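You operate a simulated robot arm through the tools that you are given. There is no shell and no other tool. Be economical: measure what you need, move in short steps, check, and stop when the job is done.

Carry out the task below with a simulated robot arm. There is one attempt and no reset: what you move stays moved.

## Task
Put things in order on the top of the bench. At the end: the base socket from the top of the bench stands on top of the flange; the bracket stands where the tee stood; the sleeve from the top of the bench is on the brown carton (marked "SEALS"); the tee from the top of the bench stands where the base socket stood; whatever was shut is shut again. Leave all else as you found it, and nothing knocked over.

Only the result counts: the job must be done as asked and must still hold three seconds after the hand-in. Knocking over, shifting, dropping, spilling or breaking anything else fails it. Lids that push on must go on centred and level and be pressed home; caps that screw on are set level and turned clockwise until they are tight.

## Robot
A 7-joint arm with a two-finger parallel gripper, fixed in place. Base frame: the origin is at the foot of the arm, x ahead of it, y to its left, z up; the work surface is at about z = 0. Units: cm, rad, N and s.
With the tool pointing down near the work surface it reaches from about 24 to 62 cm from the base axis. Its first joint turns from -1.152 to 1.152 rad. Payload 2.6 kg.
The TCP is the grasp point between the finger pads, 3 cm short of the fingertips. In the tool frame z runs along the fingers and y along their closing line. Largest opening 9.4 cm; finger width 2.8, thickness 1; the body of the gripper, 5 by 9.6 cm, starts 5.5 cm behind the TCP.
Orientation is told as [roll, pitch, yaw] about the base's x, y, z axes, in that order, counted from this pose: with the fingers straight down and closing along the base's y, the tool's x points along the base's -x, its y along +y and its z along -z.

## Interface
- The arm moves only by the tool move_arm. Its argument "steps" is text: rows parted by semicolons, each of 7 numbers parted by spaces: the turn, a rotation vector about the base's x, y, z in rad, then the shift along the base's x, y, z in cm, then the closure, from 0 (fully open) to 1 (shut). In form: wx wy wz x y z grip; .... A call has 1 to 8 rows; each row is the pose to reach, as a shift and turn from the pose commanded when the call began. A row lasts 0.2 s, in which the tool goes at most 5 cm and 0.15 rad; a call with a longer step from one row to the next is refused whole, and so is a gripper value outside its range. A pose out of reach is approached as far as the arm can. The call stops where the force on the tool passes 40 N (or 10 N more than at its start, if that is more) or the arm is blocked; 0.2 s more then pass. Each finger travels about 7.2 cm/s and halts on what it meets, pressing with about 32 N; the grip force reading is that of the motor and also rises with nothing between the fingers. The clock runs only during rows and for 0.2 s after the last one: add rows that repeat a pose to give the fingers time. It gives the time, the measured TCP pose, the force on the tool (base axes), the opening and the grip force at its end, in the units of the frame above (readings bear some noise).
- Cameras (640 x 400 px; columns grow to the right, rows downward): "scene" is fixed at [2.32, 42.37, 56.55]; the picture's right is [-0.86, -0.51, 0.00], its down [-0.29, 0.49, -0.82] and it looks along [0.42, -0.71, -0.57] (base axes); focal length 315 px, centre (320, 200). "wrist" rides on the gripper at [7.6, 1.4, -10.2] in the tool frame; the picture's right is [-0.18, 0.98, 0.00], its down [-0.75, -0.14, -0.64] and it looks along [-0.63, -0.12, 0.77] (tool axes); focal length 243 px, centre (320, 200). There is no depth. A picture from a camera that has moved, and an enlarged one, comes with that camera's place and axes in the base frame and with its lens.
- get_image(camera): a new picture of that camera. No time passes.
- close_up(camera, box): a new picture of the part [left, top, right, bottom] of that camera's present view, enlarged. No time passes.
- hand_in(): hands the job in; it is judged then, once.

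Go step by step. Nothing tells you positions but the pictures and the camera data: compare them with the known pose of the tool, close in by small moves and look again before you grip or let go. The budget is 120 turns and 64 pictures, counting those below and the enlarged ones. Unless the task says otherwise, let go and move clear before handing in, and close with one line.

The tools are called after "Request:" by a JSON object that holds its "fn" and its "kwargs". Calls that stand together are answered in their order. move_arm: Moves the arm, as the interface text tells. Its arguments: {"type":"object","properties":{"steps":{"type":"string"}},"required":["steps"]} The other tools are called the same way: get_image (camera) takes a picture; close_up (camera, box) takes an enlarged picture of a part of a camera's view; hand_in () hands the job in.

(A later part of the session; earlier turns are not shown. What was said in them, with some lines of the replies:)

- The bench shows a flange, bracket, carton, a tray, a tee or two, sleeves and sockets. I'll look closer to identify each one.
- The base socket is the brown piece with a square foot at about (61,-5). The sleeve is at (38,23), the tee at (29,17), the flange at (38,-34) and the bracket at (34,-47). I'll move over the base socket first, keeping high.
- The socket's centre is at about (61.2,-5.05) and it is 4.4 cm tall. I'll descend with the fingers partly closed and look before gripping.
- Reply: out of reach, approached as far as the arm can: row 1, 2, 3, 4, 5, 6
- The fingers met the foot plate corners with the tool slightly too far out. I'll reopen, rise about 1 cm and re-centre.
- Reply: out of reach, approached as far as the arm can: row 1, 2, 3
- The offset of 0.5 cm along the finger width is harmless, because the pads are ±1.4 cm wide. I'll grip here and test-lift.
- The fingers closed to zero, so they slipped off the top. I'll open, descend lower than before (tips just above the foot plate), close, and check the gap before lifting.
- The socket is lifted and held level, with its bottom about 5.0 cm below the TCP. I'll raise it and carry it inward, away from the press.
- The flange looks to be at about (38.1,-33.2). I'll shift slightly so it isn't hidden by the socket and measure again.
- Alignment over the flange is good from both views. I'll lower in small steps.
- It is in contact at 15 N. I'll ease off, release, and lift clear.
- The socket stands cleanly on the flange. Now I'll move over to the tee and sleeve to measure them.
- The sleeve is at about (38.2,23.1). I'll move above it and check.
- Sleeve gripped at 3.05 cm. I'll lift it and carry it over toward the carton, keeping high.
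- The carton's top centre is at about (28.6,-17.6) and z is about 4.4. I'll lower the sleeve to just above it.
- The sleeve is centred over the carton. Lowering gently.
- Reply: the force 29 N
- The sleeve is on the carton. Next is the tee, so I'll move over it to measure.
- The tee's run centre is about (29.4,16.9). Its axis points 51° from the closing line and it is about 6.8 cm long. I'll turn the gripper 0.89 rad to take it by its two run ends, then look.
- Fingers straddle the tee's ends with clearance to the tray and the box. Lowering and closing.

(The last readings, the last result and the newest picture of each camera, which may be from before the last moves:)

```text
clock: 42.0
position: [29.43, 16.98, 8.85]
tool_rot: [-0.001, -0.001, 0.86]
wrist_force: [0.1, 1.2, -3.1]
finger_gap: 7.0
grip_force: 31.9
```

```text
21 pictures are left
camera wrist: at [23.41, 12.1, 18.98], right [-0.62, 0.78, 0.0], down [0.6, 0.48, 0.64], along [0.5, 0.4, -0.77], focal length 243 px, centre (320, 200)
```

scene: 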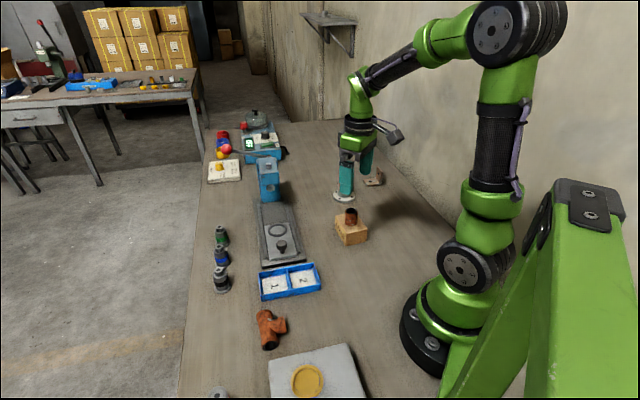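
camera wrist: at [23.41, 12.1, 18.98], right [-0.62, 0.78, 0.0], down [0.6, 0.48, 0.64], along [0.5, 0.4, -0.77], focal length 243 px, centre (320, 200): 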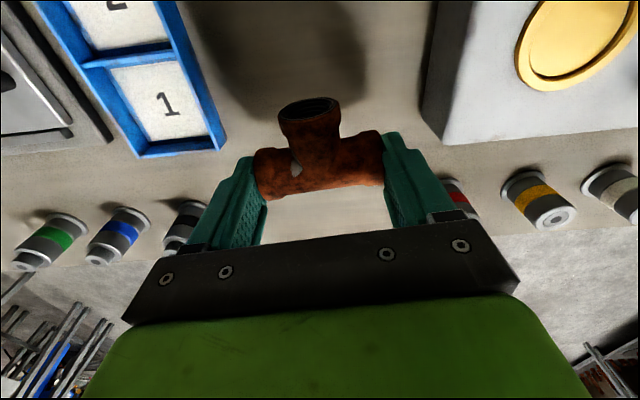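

Tee is held by its ends. I'll raise it while turning back to yaw 0, then carry it to the socket's old spot.

Request:
{"fn": "move_arm", "kwargs": {"steps": "0 0 0 0 0 3.5 1; 0 0 -0.12 1 -0.5 6.5 1; 0 0 -0.24 3 -1.5 8 1; 0 0 -0.36 5.5 -3.5 8 1; 0 0 -0.49 8.5 -5.5 8 1; 0 0 -0.62 11.5 -7.5 8 1; 0 0 -0.74 14.5 -9.5 8 1; 0 0 -0.86 17.5 -11.5 8 1"}}

Request:
{"fn": "move_arm", "kwargs": {"steps": "0 0 0 3 -2.5 0 1; 0 0 0 6 -5 0 1; 0 0 0 9 -7.5 -1 1; 0 0 0 11.5 -9.5 -2.5 1; 0 0 0 13 -10.5 -4 1; 0 0 0 13.5 -10.5 -6 1; 0 0 0 13.5 -10.5 -6 1"}}

Request:
{"fn": "get_image", "kwargs": {"camera": "wrist"}}

```text
clock: 43.8
position: [47.16, 5.32, 16.62]
tool_rot: [-0.002, 0.001, -0.001]
wrist_force: [0.5, -0.5, -2.3]
finger_gap: 6.98
grip_force: 32.1
```

```text
clock: 45.4
position: [60.95, -5.01, 10.9]
tool_rot: [0.0, -0.001, -0.002]
wrist_force: [-0.2, -0.1, -2.4]
finger_gap: 7.03
grip_force: 31.9
```

```text
20 pictures are left
camera wrist: at [53.36, -3.69, 20.97], right [0.18, 0.98, 0.0], down [0.75, -0.14, 0.64], along [0.63, -0.12, -0.77], focal length 243 px, centre (320, 200)
```

wrist: 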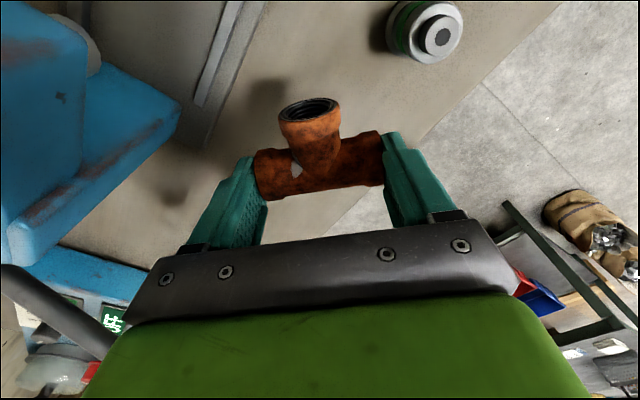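

Request:
{"fn": "move_arm", "kwargs": {"steps": "0 0 0 0.5 0 -2 1; 0 0 0 0.5 0 -4 1; 0 0 0 0.5 0 -5.5 1; 0 0 0 0.5 0 -6.3 1; 0 0 0 0.5 0 -6.3 1"}}

Request:
{"fn": "close_up", "kwargs": {"camera": "scene", "box": [189, 185, 269, 235]}}

```text
clock: 46.6
position: [61.26, -4.93, 4.29]
tool_rot: [0.0, 0.0, -0.001]
wrist_force: [0.3, 0.1, -2.6]
finger_gap: 7.0
grip_force: 32.1
```

```text
8.00 times, centred on (229, 210) of scene
camera zoom: at [2.32, 42.37, 56.55], right [-0.86, -0.51, 0.0], down [-0.29, 0.49, -0.82], along [0.42, -0.71, -0.57], focal length 2518 px, centre (1048, 120)
```

zoom: 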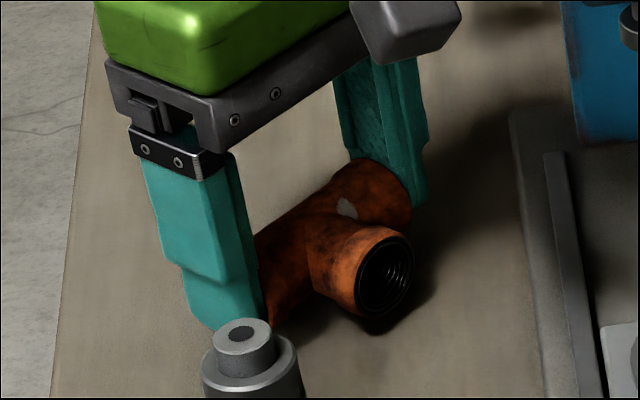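

Request:
{"fn": "move_arm", "kwargs": {"steps": "0 0 0 0 0 -0.2 1; 0 0 0 0 0 -0.4 1; 0 0 0 0 0 -0.4 1"}}

```text
clock: 47.4
position: [61.14, -5.07, 4.03]
tool_rot: [0.0, 0.0, 0.0]
wrist_force: [-0.1, 0.1, -2.2]
finger_gap: 7.0
grip_force: 32.5
```

Request:
{"fn": "move_arm", "kwargs": {"steps": "0 0 0 0 0 -0.15 1; 0 0 0 0 0 -0.3 1; 0 0 0 0 0 -0.3 1"}}

```text
clock: 48.2
position: [61.17, -4.94, 3.8]
tool_rot: [-0.001, 0.0, 0.0]
wrist_force: [0.0, -0.2, -3.5]
finger_gap: 7.02
grip_force: 32.3
```

Request:
{"fn": "move_arm", "kwargs": {"steps": "0 0 0 0 0 -0.1 1; 0 0 0 0 0 -0.2 1; 0 0 0 0 0 -0.2 1"}}

```text
clock: 49.0
position: [61.18, -5.08, 3.58]
tool_rot: [0.001, -0.004, -0.001]
wrist_force: [-3.7, -1.1, 16.6]
finger_gap: 6.99
grip_force: 32.3
```

Contact with the bench. Releasing and rising.

Request:
{"fn": "move_arm", "kwargs": {"steps": "0 0 0 0 0 0.1 1; 0 0 0 0 0 0.1 0.6; 0 0 0 0 0 0.1 0.2; 0 0 0 0 0 0.1 0.08; 0 0 0 0 0 0.1 0.08; 0 0 0 0 0 3 0.08; 0 0 0 0 0 7.5 0.08; 0 0 0 0 0 12 0"}}

Request:
{"fn": "get_image", "kwargs": {"camera": "wrist"}}

Request:
{"fn": "close_up", "kwargs": {"camera": "scene", "box": [189, 185, 269, 235]}}

```text
clock: 50.8
position: [60.61, -3.94, 15.33]
tool_rot: [0.0, 0.001, 0.001]
wrist_force: [0.6, 0.1, -0.4]
finger_gap: 9.41
grip_force: 0.2
out of reach, approached as far as the arm can: row 8
```

```text
18 pictures are left
camera wrist: at [52.94, -2.69, 25.41], right [0.18, 0.98, 0.0], down [0.75, -0.14, 0.64], along [0.63, -0.12, -0.77], focal length 243 px, centre (320, 200)
```

wrist: 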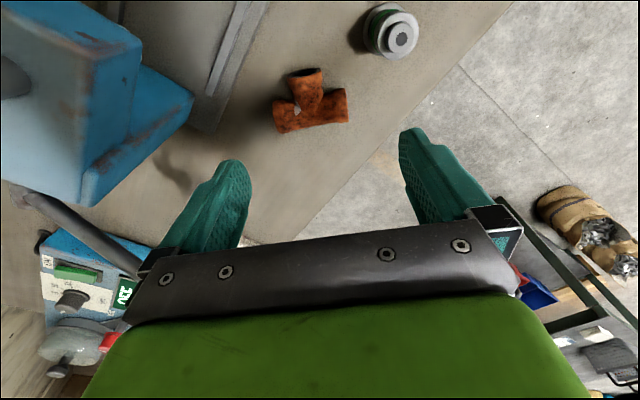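

```text
8.00 times, centred on (229, 210) of scene
camera zoom: at [2.32, 42.37, 56.55], right [-0.86, -0.51, 0.0], down [-0.29, 0.49, -0.82], along [0.42, -0.71, -0.57], focal length 2518 px, centre (1048, 120)
```

zoom: 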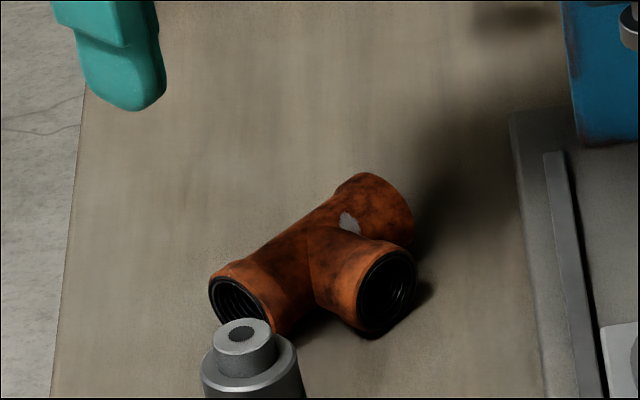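

The tee sits at (61.1,-5.1). Now the bracket: I'll travel there high.

Request:
{"fn": "move_arm", "kwargs": {"steps": "0 0 0 -4 0 2 0; 0 0 0 -8.5 -1 3.5 0; 0 0 0 -13 -2.5 4 0; 0 0 0 -17 -5 4 0; 0 0 0 -20 -8.5 4 0; 0 0 0 -22 -13 4 0; 0 0 0 -23.5 -17.5 4 0; 0 0 0 -24 -22 4 0"}}

Request:
{"fn": "move_arm", "kwargs": {"steps": "0 0 0 0 -4.5 0 0; 0 0 0 0 -9 0 0; 0 0 0 0 -13.5 0 0; 0 0 0 0 -17 0 0; 0 0 0 0 -17 0 0"}}

Request:
{"fn": "get_image", "kwargs": {"camera": "wrist"}}

```text
clock: 52.6
position: [47.9, -32.79, 23.41]
tool_rot: [0.0, 0.002, 0.0]
wrist_force: [-0.4, 0.1, 0.4]
finger_gap: 9.4
grip_force: 0.0
out of reach, approached as far as the arm can: row 1, 2, 3, 4, 5, 6, 7, 8
```

```text
clock: 53.8
position: [44.6, -39.37, 19.96]
tool_rot: [0.0, -0.001, 0.001]
wrist_force: [-0.8, -0.1, 0.4]
finger_gap: 9.43
grip_force: 0.0
out of reach, approached as far as the arm can: row 1, 2, 3, 4, 5
```

```text
16 pictures are left
camera wrist: at [36.98, -37.93, 30.22], right [0.18, 0.98, 0.0], down [0.75, -0.14, 0.64], along [0.63, -0.12, -0.77], focal length 243 px, centre (320, 200)
```

wrist: 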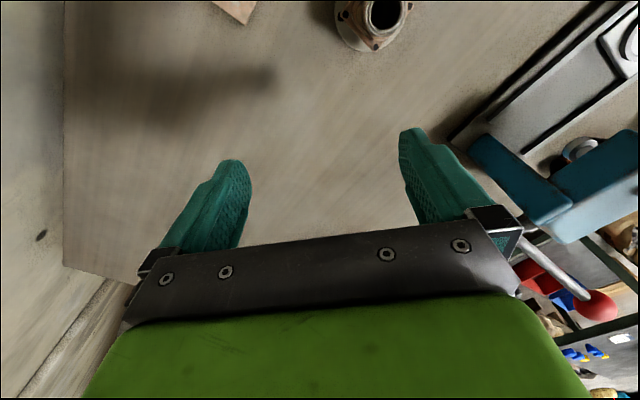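

The arm is riding its reach limit at about 59 cm. I'll pull in a little to get a reachable pose.

Request:
{"fn": "move_arm", "kwargs": {"steps": "0 0 0 -2 1 0 0; 0 0 0 -4 2 0 0; 0 0 0 -6 3 0 0; 0 0 0 -8 4 0 0; 0 0 0 -8 4 0 0"}}

```text
clock: 55.0
position: [36.68, -34.64, 20.65]
tool_rot: [-0.002, -0.001, 0.0]
wrist_force: [-0.6, -0.2, 0.4]
finger_gap: 9.4
grip_force: 0.1
```

Request:
{"fn": "move_arm", "kwargs": {"steps": "0 0 0 -1 -3 -1.5 0; 0 0 0 -2 -6 -3 0; 0 0 0 -2 -8 -4 0; 0 0 0 -2 -8 -4 0"}}

Request:
{"fn": "get_image", "kwargs": {"camera": "wrist"}}

```text
clock: 56.0
position: [34.89, -42.73, 16.57]
tool_rot: [-0.001, 0.0, -0.001]
wrist_force: [0.1, 0.8, -0.5]
finger_gap: 9.41
grip_force: 0.0
```

```text
15 pictures are left
camera wrist: at [27.3, -41.36, 26.79], right [0.18, 0.98, 0.0], down [0.75, -0.14, 0.64], along [0.63, -0.12, -0.77], focal length 243 px, centre (320, 200)
```

wrist: 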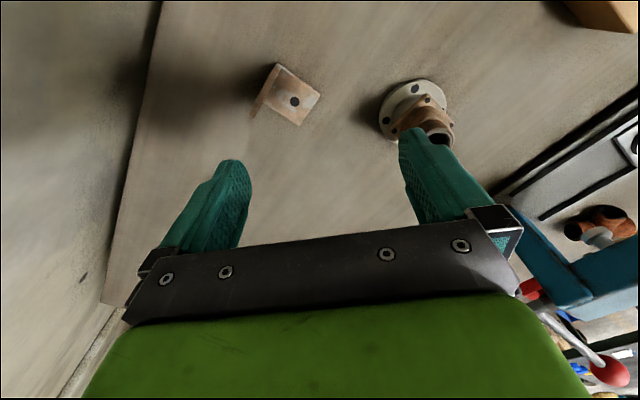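

Request:
{"fn": "close_up", "kwargs": {"camera": "wrist", "box": [222, 45, 350, 125]}}

```text
5.00 times, centred on (286, 85) of wrist
camera zoom: at [27.3, -41.36, 26.79], right [0.18, 0.98, 0.0], down [0.75, -0.14, 0.64], along [0.63, -0.12, -0.77], focal length 1213 px, centre (490, 775)
```

zoom: 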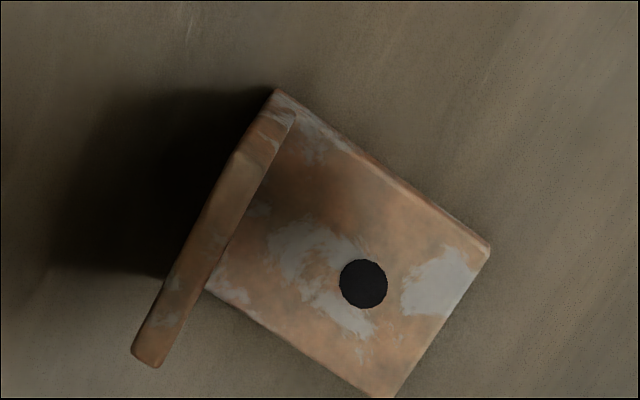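

The bracket's vertical plate is centred at about (33.0,-47.7) and is about 4.7 tall. I'll turn −0.75 rad so the fingers pinch that plate, and check from above.

Request:
{"fn": "move_arm", "kwargs": {"steps": "0 0 -0.15 -0.4 -1 0 0.2; 0 0 -0.3 -0.8 -2 -1 0.4; 0 0 -0.45 -1.2 -3 -2.5 0.4; 0 0 -0.6 -1.6 -4 -4 0.4; 0 0 -0.75 -1.9 -5 -6 0.4; 0 0 -0.75 -1.9 -5 -6 0.4"}}

Request:
{"fn": "get_image", "kwargs": {"camera": "wrist"}}

```text
clock: 57.4
position: [32.96, -47.87, 10.49]
tool_rot: [0.001, 0.0, -0.751]
wrist_force: [0.8, -0.4, 0.3]
finger_gap: 5.65
grip_force: 0.1
```

```text
13 pictures are left
camera wrist: at [28.37, -41.72, 20.6], right [0.81, 0.59, 0.0], down [0.45, -0.62, 0.64], along [0.38, -0.52, -0.77], focal length 243 px, centre (320, 200)
```

wrist: 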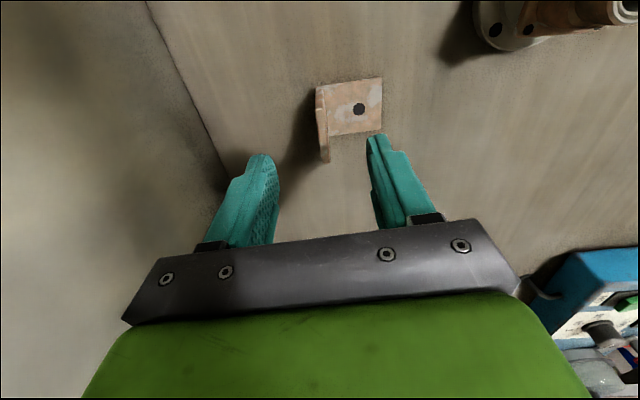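

Request:
{"fn": "close_up", "kwargs": {"camera": "wrist", "box": [272, 70, 400, 150]}}

```text
5.00 times, centred on (336, 110) of wrist
camera zoom: at [28.37, -41.72, 20.6], right [0.81, 0.59, 0.0], down [0.45, -0.62, 0.64], along [0.38, -0.52, -0.77], focal length 1213 px, centre (240, 650)
```

zoom: 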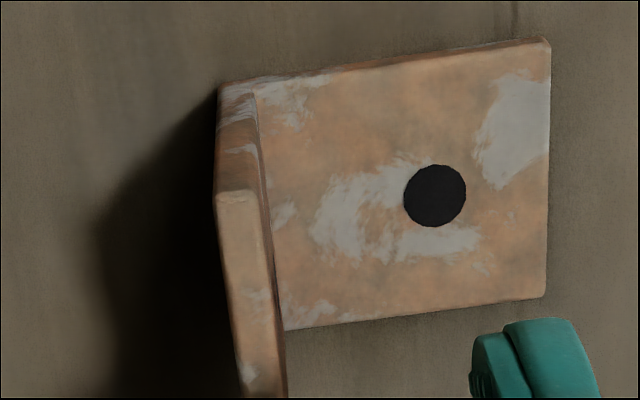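

Position agrees: plate centre (33.0,-47.7), height about 4.1. I'll trim the yaw, descend and pinch.

Request:
{"fn": "move_arm", "kwargs": {"steps": "0 0 -0.06 0 0.1 -3 0.4; 0 0 -0.06 0 0.1 -5.8 0.4; 0 0 -0.06 0 0.1 -5.8 0.4"}}

Request:
{"fn": "get_image", "kwargs": {"camera": "wrist"}}

```text
clock: 58.2
position: [33.12, -47.65, 4.93]
tool_rot: [-0.001, -0.001, -0.809]
wrist_force: [-0.1, -0.2, -0.2]
finger_gap: 5.65
grip_force: 0.1
```

```text
11 pictures are left
camera wrist: at [28.81, -41.29, 15.09], right [0.84, 0.54, 0.0], down [0.42, -0.64, 0.64], along [0.35, -0.54, -0.77], focal length 243 px, centre (320, 200)
```

wrist: 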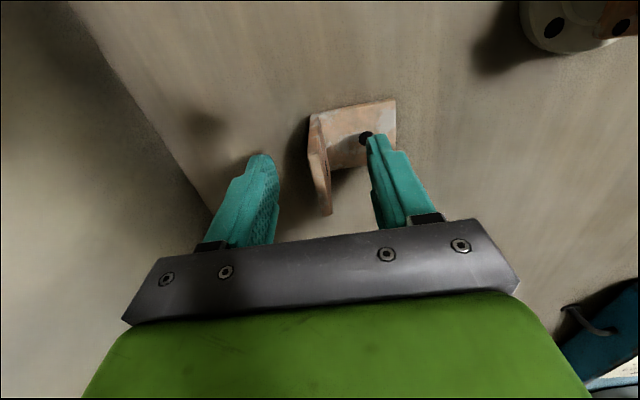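

Request:
{"fn": "move_arm", "kwargs": {"steps": "0 0 0 0 0 -0.6 0.4; 0 0 0 0 0 -0.6 0.4; 0 0 0 0 0 -0.6 0.6; 0 0 0 0 0 -0.6 0.8; 0 0 0 0 0 -0.6 1; 0 0 0 0 0 -0.6 1; 0 0 0 0 0 -0.6 1"}}

Request:
{"fn": "move_arm", "kwargs": {"steps": "0 0 0 0 0 0.5 1; 0 0 0 0 0 1.5 1; 0 0 0 0 0 4 1; 0 0 0 0 0 8 1; 0 0 0 0 0 8 1"}}

Request:
{"fn": "get_image", "kwargs": {"camera": "wrist"}}

```text
clock: 59.8
position: [33.13, -47.68, 4.32]
tool_rot: [-0.001, 0.0, -0.809]
wrist_force: [0.1, 0.5, 1.0]
finger_gap: 1.02
grip_force: 31.9
```

```text
clock: 61.0
position: [32.97, -47.83, 12.57]
tool_rot: [0.002, 0.0, -0.81]
wrist_force: [-0.4, 0.4, -1.8]
finger_gap: 1.01
grip_force: 32.3
```

```text
10 pictures are left
camera wrist: at [28.67, -41.36, 22.69], right [0.84, 0.54, 0.0], down [0.42, -0.64, 0.64], along [0.35, -0.54, -0.77], focal length 243 px, centre (320, 200)
```

wrist: 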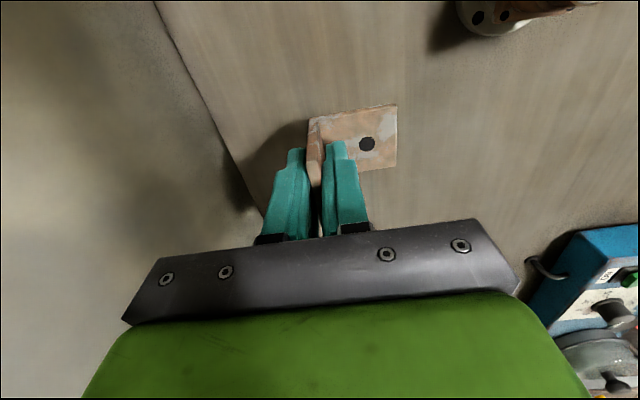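

Bracket is held firmly. I'll carry it high across to the tee's old place while turning to yaw 0.86.

Request:
{"fn": "move_arm", "kwargs": {"steps": "0 0 0 0 2 3 1; 0 0 0.12 0.5 5 6 1; 0 0 0.24 1 9 7.5 1; 0 0 0.36 1 13.5 7.5 1; 0 0 0.48 1 18 7.5 1; 0 0 0.6 1 22.5 7.5 1; 0 0 0.72 1 27 7.5 1; 0 0 0.84 1 31.5 7.5 1"}}

Request:
{"fn": "move_arm", "kwargs": {"steps": "0 0 0.12 0 4.5 0 1; 0 0 0.24 0 9 0 1; 0 0 0.36 0 13.5 0 1; 0 0 0.48 -0.5 18 0 1; 0 0 0.6 -1 22.5 0 1; 0 0 0.72 -2 27 0 1; 0 0 0.83 -3 31 -2 1; 0 0 0.83 -3 31.4 -5 1"}}

Request:
{"fn": "get_image", "kwargs": {"camera": "wrist"}}

```text
clock: 62.8
position: [33.81, -15.99, 19.66]
tool_rot: [-0.002, 0.0, 0.034]
wrist_force: [0.1, 0.6, -1.3]
finger_gap: 0.99
grip_force: 32.2
```

```text
clock: 64.6
position: [31.16, 15.52, 14.38]
tool_rot: [0.002, 0.001, 0.864]
wrist_force: [-0.3, -0.7, -0.1]
finger_gap: 1.04
grip_force: 32.0
```

```text
9 pictures are left
camera wrist: at [25.15, 10.54, 24.58], right [-0.63, 0.78, 0.0], down [0.6, 0.48, 0.64], along [0.5, 0.4, -0.77], focal length 243 px, centre (320, 200)
```

wrist: 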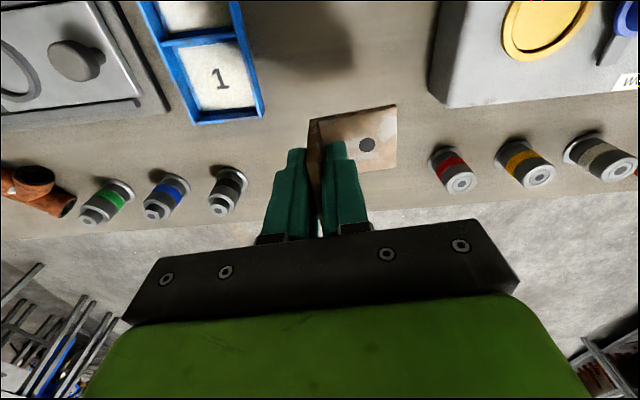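

Lowering toward the bench (resting TCP height about 4.3).

Request:
{"fn": "move_arm", "kwargs": {"steps": "0 0 0 -0.1 -0.2 -3 1; 0 0 0 -0.1 -0.2 -6 1; 0 0 0 -0.1 -0.2 -8.5 1; 0 0 0 -0.1 -0.2 -9.6 1; 0 0 0 -0.1 -0.2 -9.6 1"}}

Request:
{"fn": "close_up", "kwargs": {"camera": "scene", "box": [222, 290, 318, 350]}}

```text
clock: 65.8
position: [30.93, 14.93, 4.83]
tool_rot: [0.0, 0.0, 0.861]
wrist_force: [0.1, -0.1, -1.8]
finger_gap: 1.01
grip_force: 32.0
```

```text
6.67 times, centred on (270, 320) of scene
camera zoom: at [2.32, 42.37, 56.55], right [-0.86, -0.51, 0.0], down [-0.29, 0.49, -0.82], along [0.42, -0.71, -0.57], focal length 2099 px, centre (653, -600)
```

zoom: 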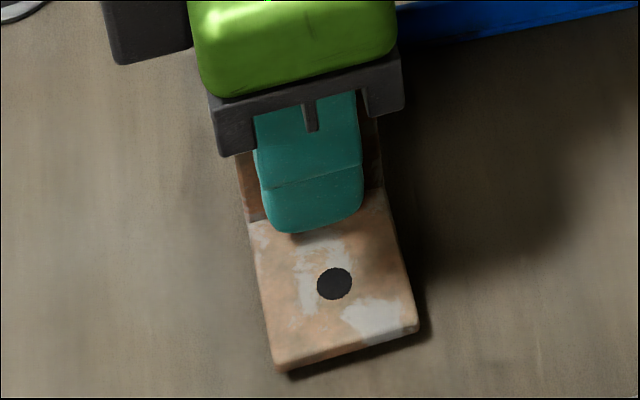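

Request:
{"fn": "move_arm", "kwargs": {"steps": "0 0 0 0 0.2 -0.2 1; 0 0 0 0 0.2 -0.35 1; 0 0 0 0 0.2 -0.35 1"}}

```text
clock: 66.6
position: [30.75, 15.04, 4.65]
tool_rot: [0.0, 0.001, 0.86]
wrist_force: [-0.4, -0.2, -1.4]
finger_gap: 1.02
grip_force: 31.7
```

Request:
{"fn": "move_arm", "kwargs": {"steps": "0 0 0 0 0 -0.15 1; 0 0 0 0 0 -0.3 1; 0 0 0 0 0 -0.3 1"}}

```text
clock: 67.4
position: [30.7, 15.07, 4.43]
tool_rot: [0.0, 0.001, 0.86]
wrist_force: [-0.1, -0.2, -2.3]
finger_gap: 0.98
grip_force: 32.0
```

Request:
{"fn": "move_arm", "kwargs": {"steps": "0 0 0 0 0 -0.1 1; 0 0 0 0 0 -0.2 1; 0 0 0 0 0 -0.2 1"}}

```text
clock: 68.2
position: [30.84, 15.03, 4.25]
tool_rot: [-0.001, 0.0, 0.859]
wrist_force: [-0.3, -0.5, -1.6]
finger_gap: 1.0
grip_force: 32.4
```

Request:
{"fn": "move_arm", "kwargs": {"steps": "0 0 0 0 0 -0.1 1; 0 0 0 0 0 -0.2 1; 0 0 0 0 0 -0.2 1"}}

```text
clock: 69.0
position: [30.92, 15.03, 4.14]
tool_rot: [-0.002, -0.002, 0.86]
wrist_force: [-7.0, -4.6, 27.3]
finger_gap: 1.03
grip_force: 31.4
```

Contact. Easing, releasing slightly, and rising.

Request:
{"fn": "move_arm", "kwargs": {"steps": "0 0 0 0 0 0.15 1; 0 0 0 0 0 0.15 0.8; 0 0 0 0 0 0.15 0.7; 0 0 0 0 0 0.15 0.7; 0 0 0 0 0 2.5 0.7; 0 0 0 0 0 6.5 0.6; 0 0 0 0 0 11 0.3; 0 0 0 0 0 15 0"}}

Request:
{"fn": "move_arm", "kwargs": {"steps": "0 0 0 2 -3 1 0; 0 0 0 4 -7 1 0; 0 0 0 4 -11 1 0; 0 0 0 4 -15 1 0"}}

Request:
{"fn": "get_image", "kwargs": {"camera": "scene"}}

Request:
{"fn": "close_up", "kwargs": {"camera": "scene", "box": [206, 270, 366, 370]}}

Request:
{"fn": "close_up", "kwargs": {"camera": "scene", "box": [200, 150, 392, 270]}}

```text
clock: 70.8
position: [30.82, 15.21, 19.07]
tool_rot: [0.0, 0.0, 0.861]
wrist_force: [-0.1, 0.1, 0.0]
finger_gap: 9.38
grip_force: 0.0
```

```text
clock: 71.8
position: [34.88, 0.27, 19.86]
tool_rot: [0.002, 0.001, 0.859]
wrist_force: [0.3, 0.2, 0.1]
finger_gap: 9.37
grip_force: 0.1
```

```text
7 pictures are left
```

scene: 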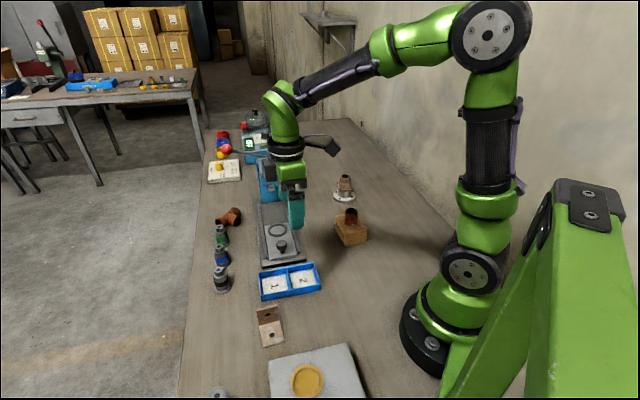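

```text
4.00 times, centred on (286, 320) of scene
camera zoom: at [2.32, 42.38, 56.55], right [-0.86, -0.51, 0.0], down [-0.29, 0.49, -0.82], along [0.42, -0.71, -0.57], focal length 1259 px, centre (456, -280)
```

zoom: 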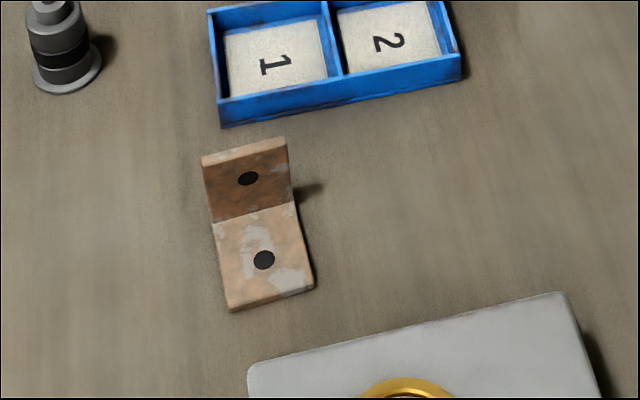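

```text
3.33 times, centred on (296, 210) of scene
camera zoom: at [2.32, 42.38, 56.55], right [-0.86, -0.51, 0.0], down [-0.29, 0.49, -0.82], along [0.42, -0.71, -0.57], focal length 1049 px, centre (400, 167)
```

zoom: 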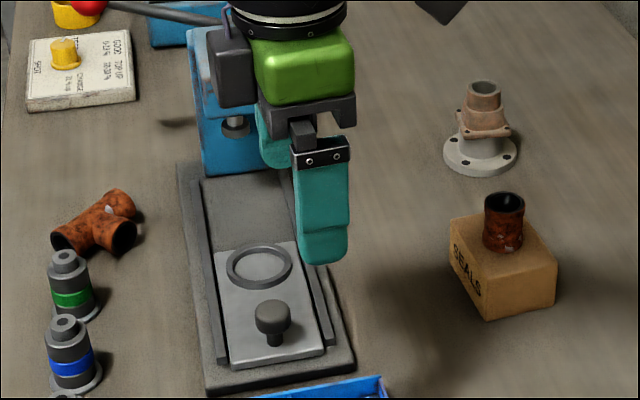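

All four parts are in place and standing, nothing else has moved, and the gripper is clear. Handing in.

Request:
{"fn": "hand_in", "kwargs": {}}

```text
The job is handed in.
```

The job is handed in: the base socket stands on the flange, the tee is where the socket stood, the bracket is where the tee stood, and the sleeve is on the SEALS carton. Nothing that was shut was opened.
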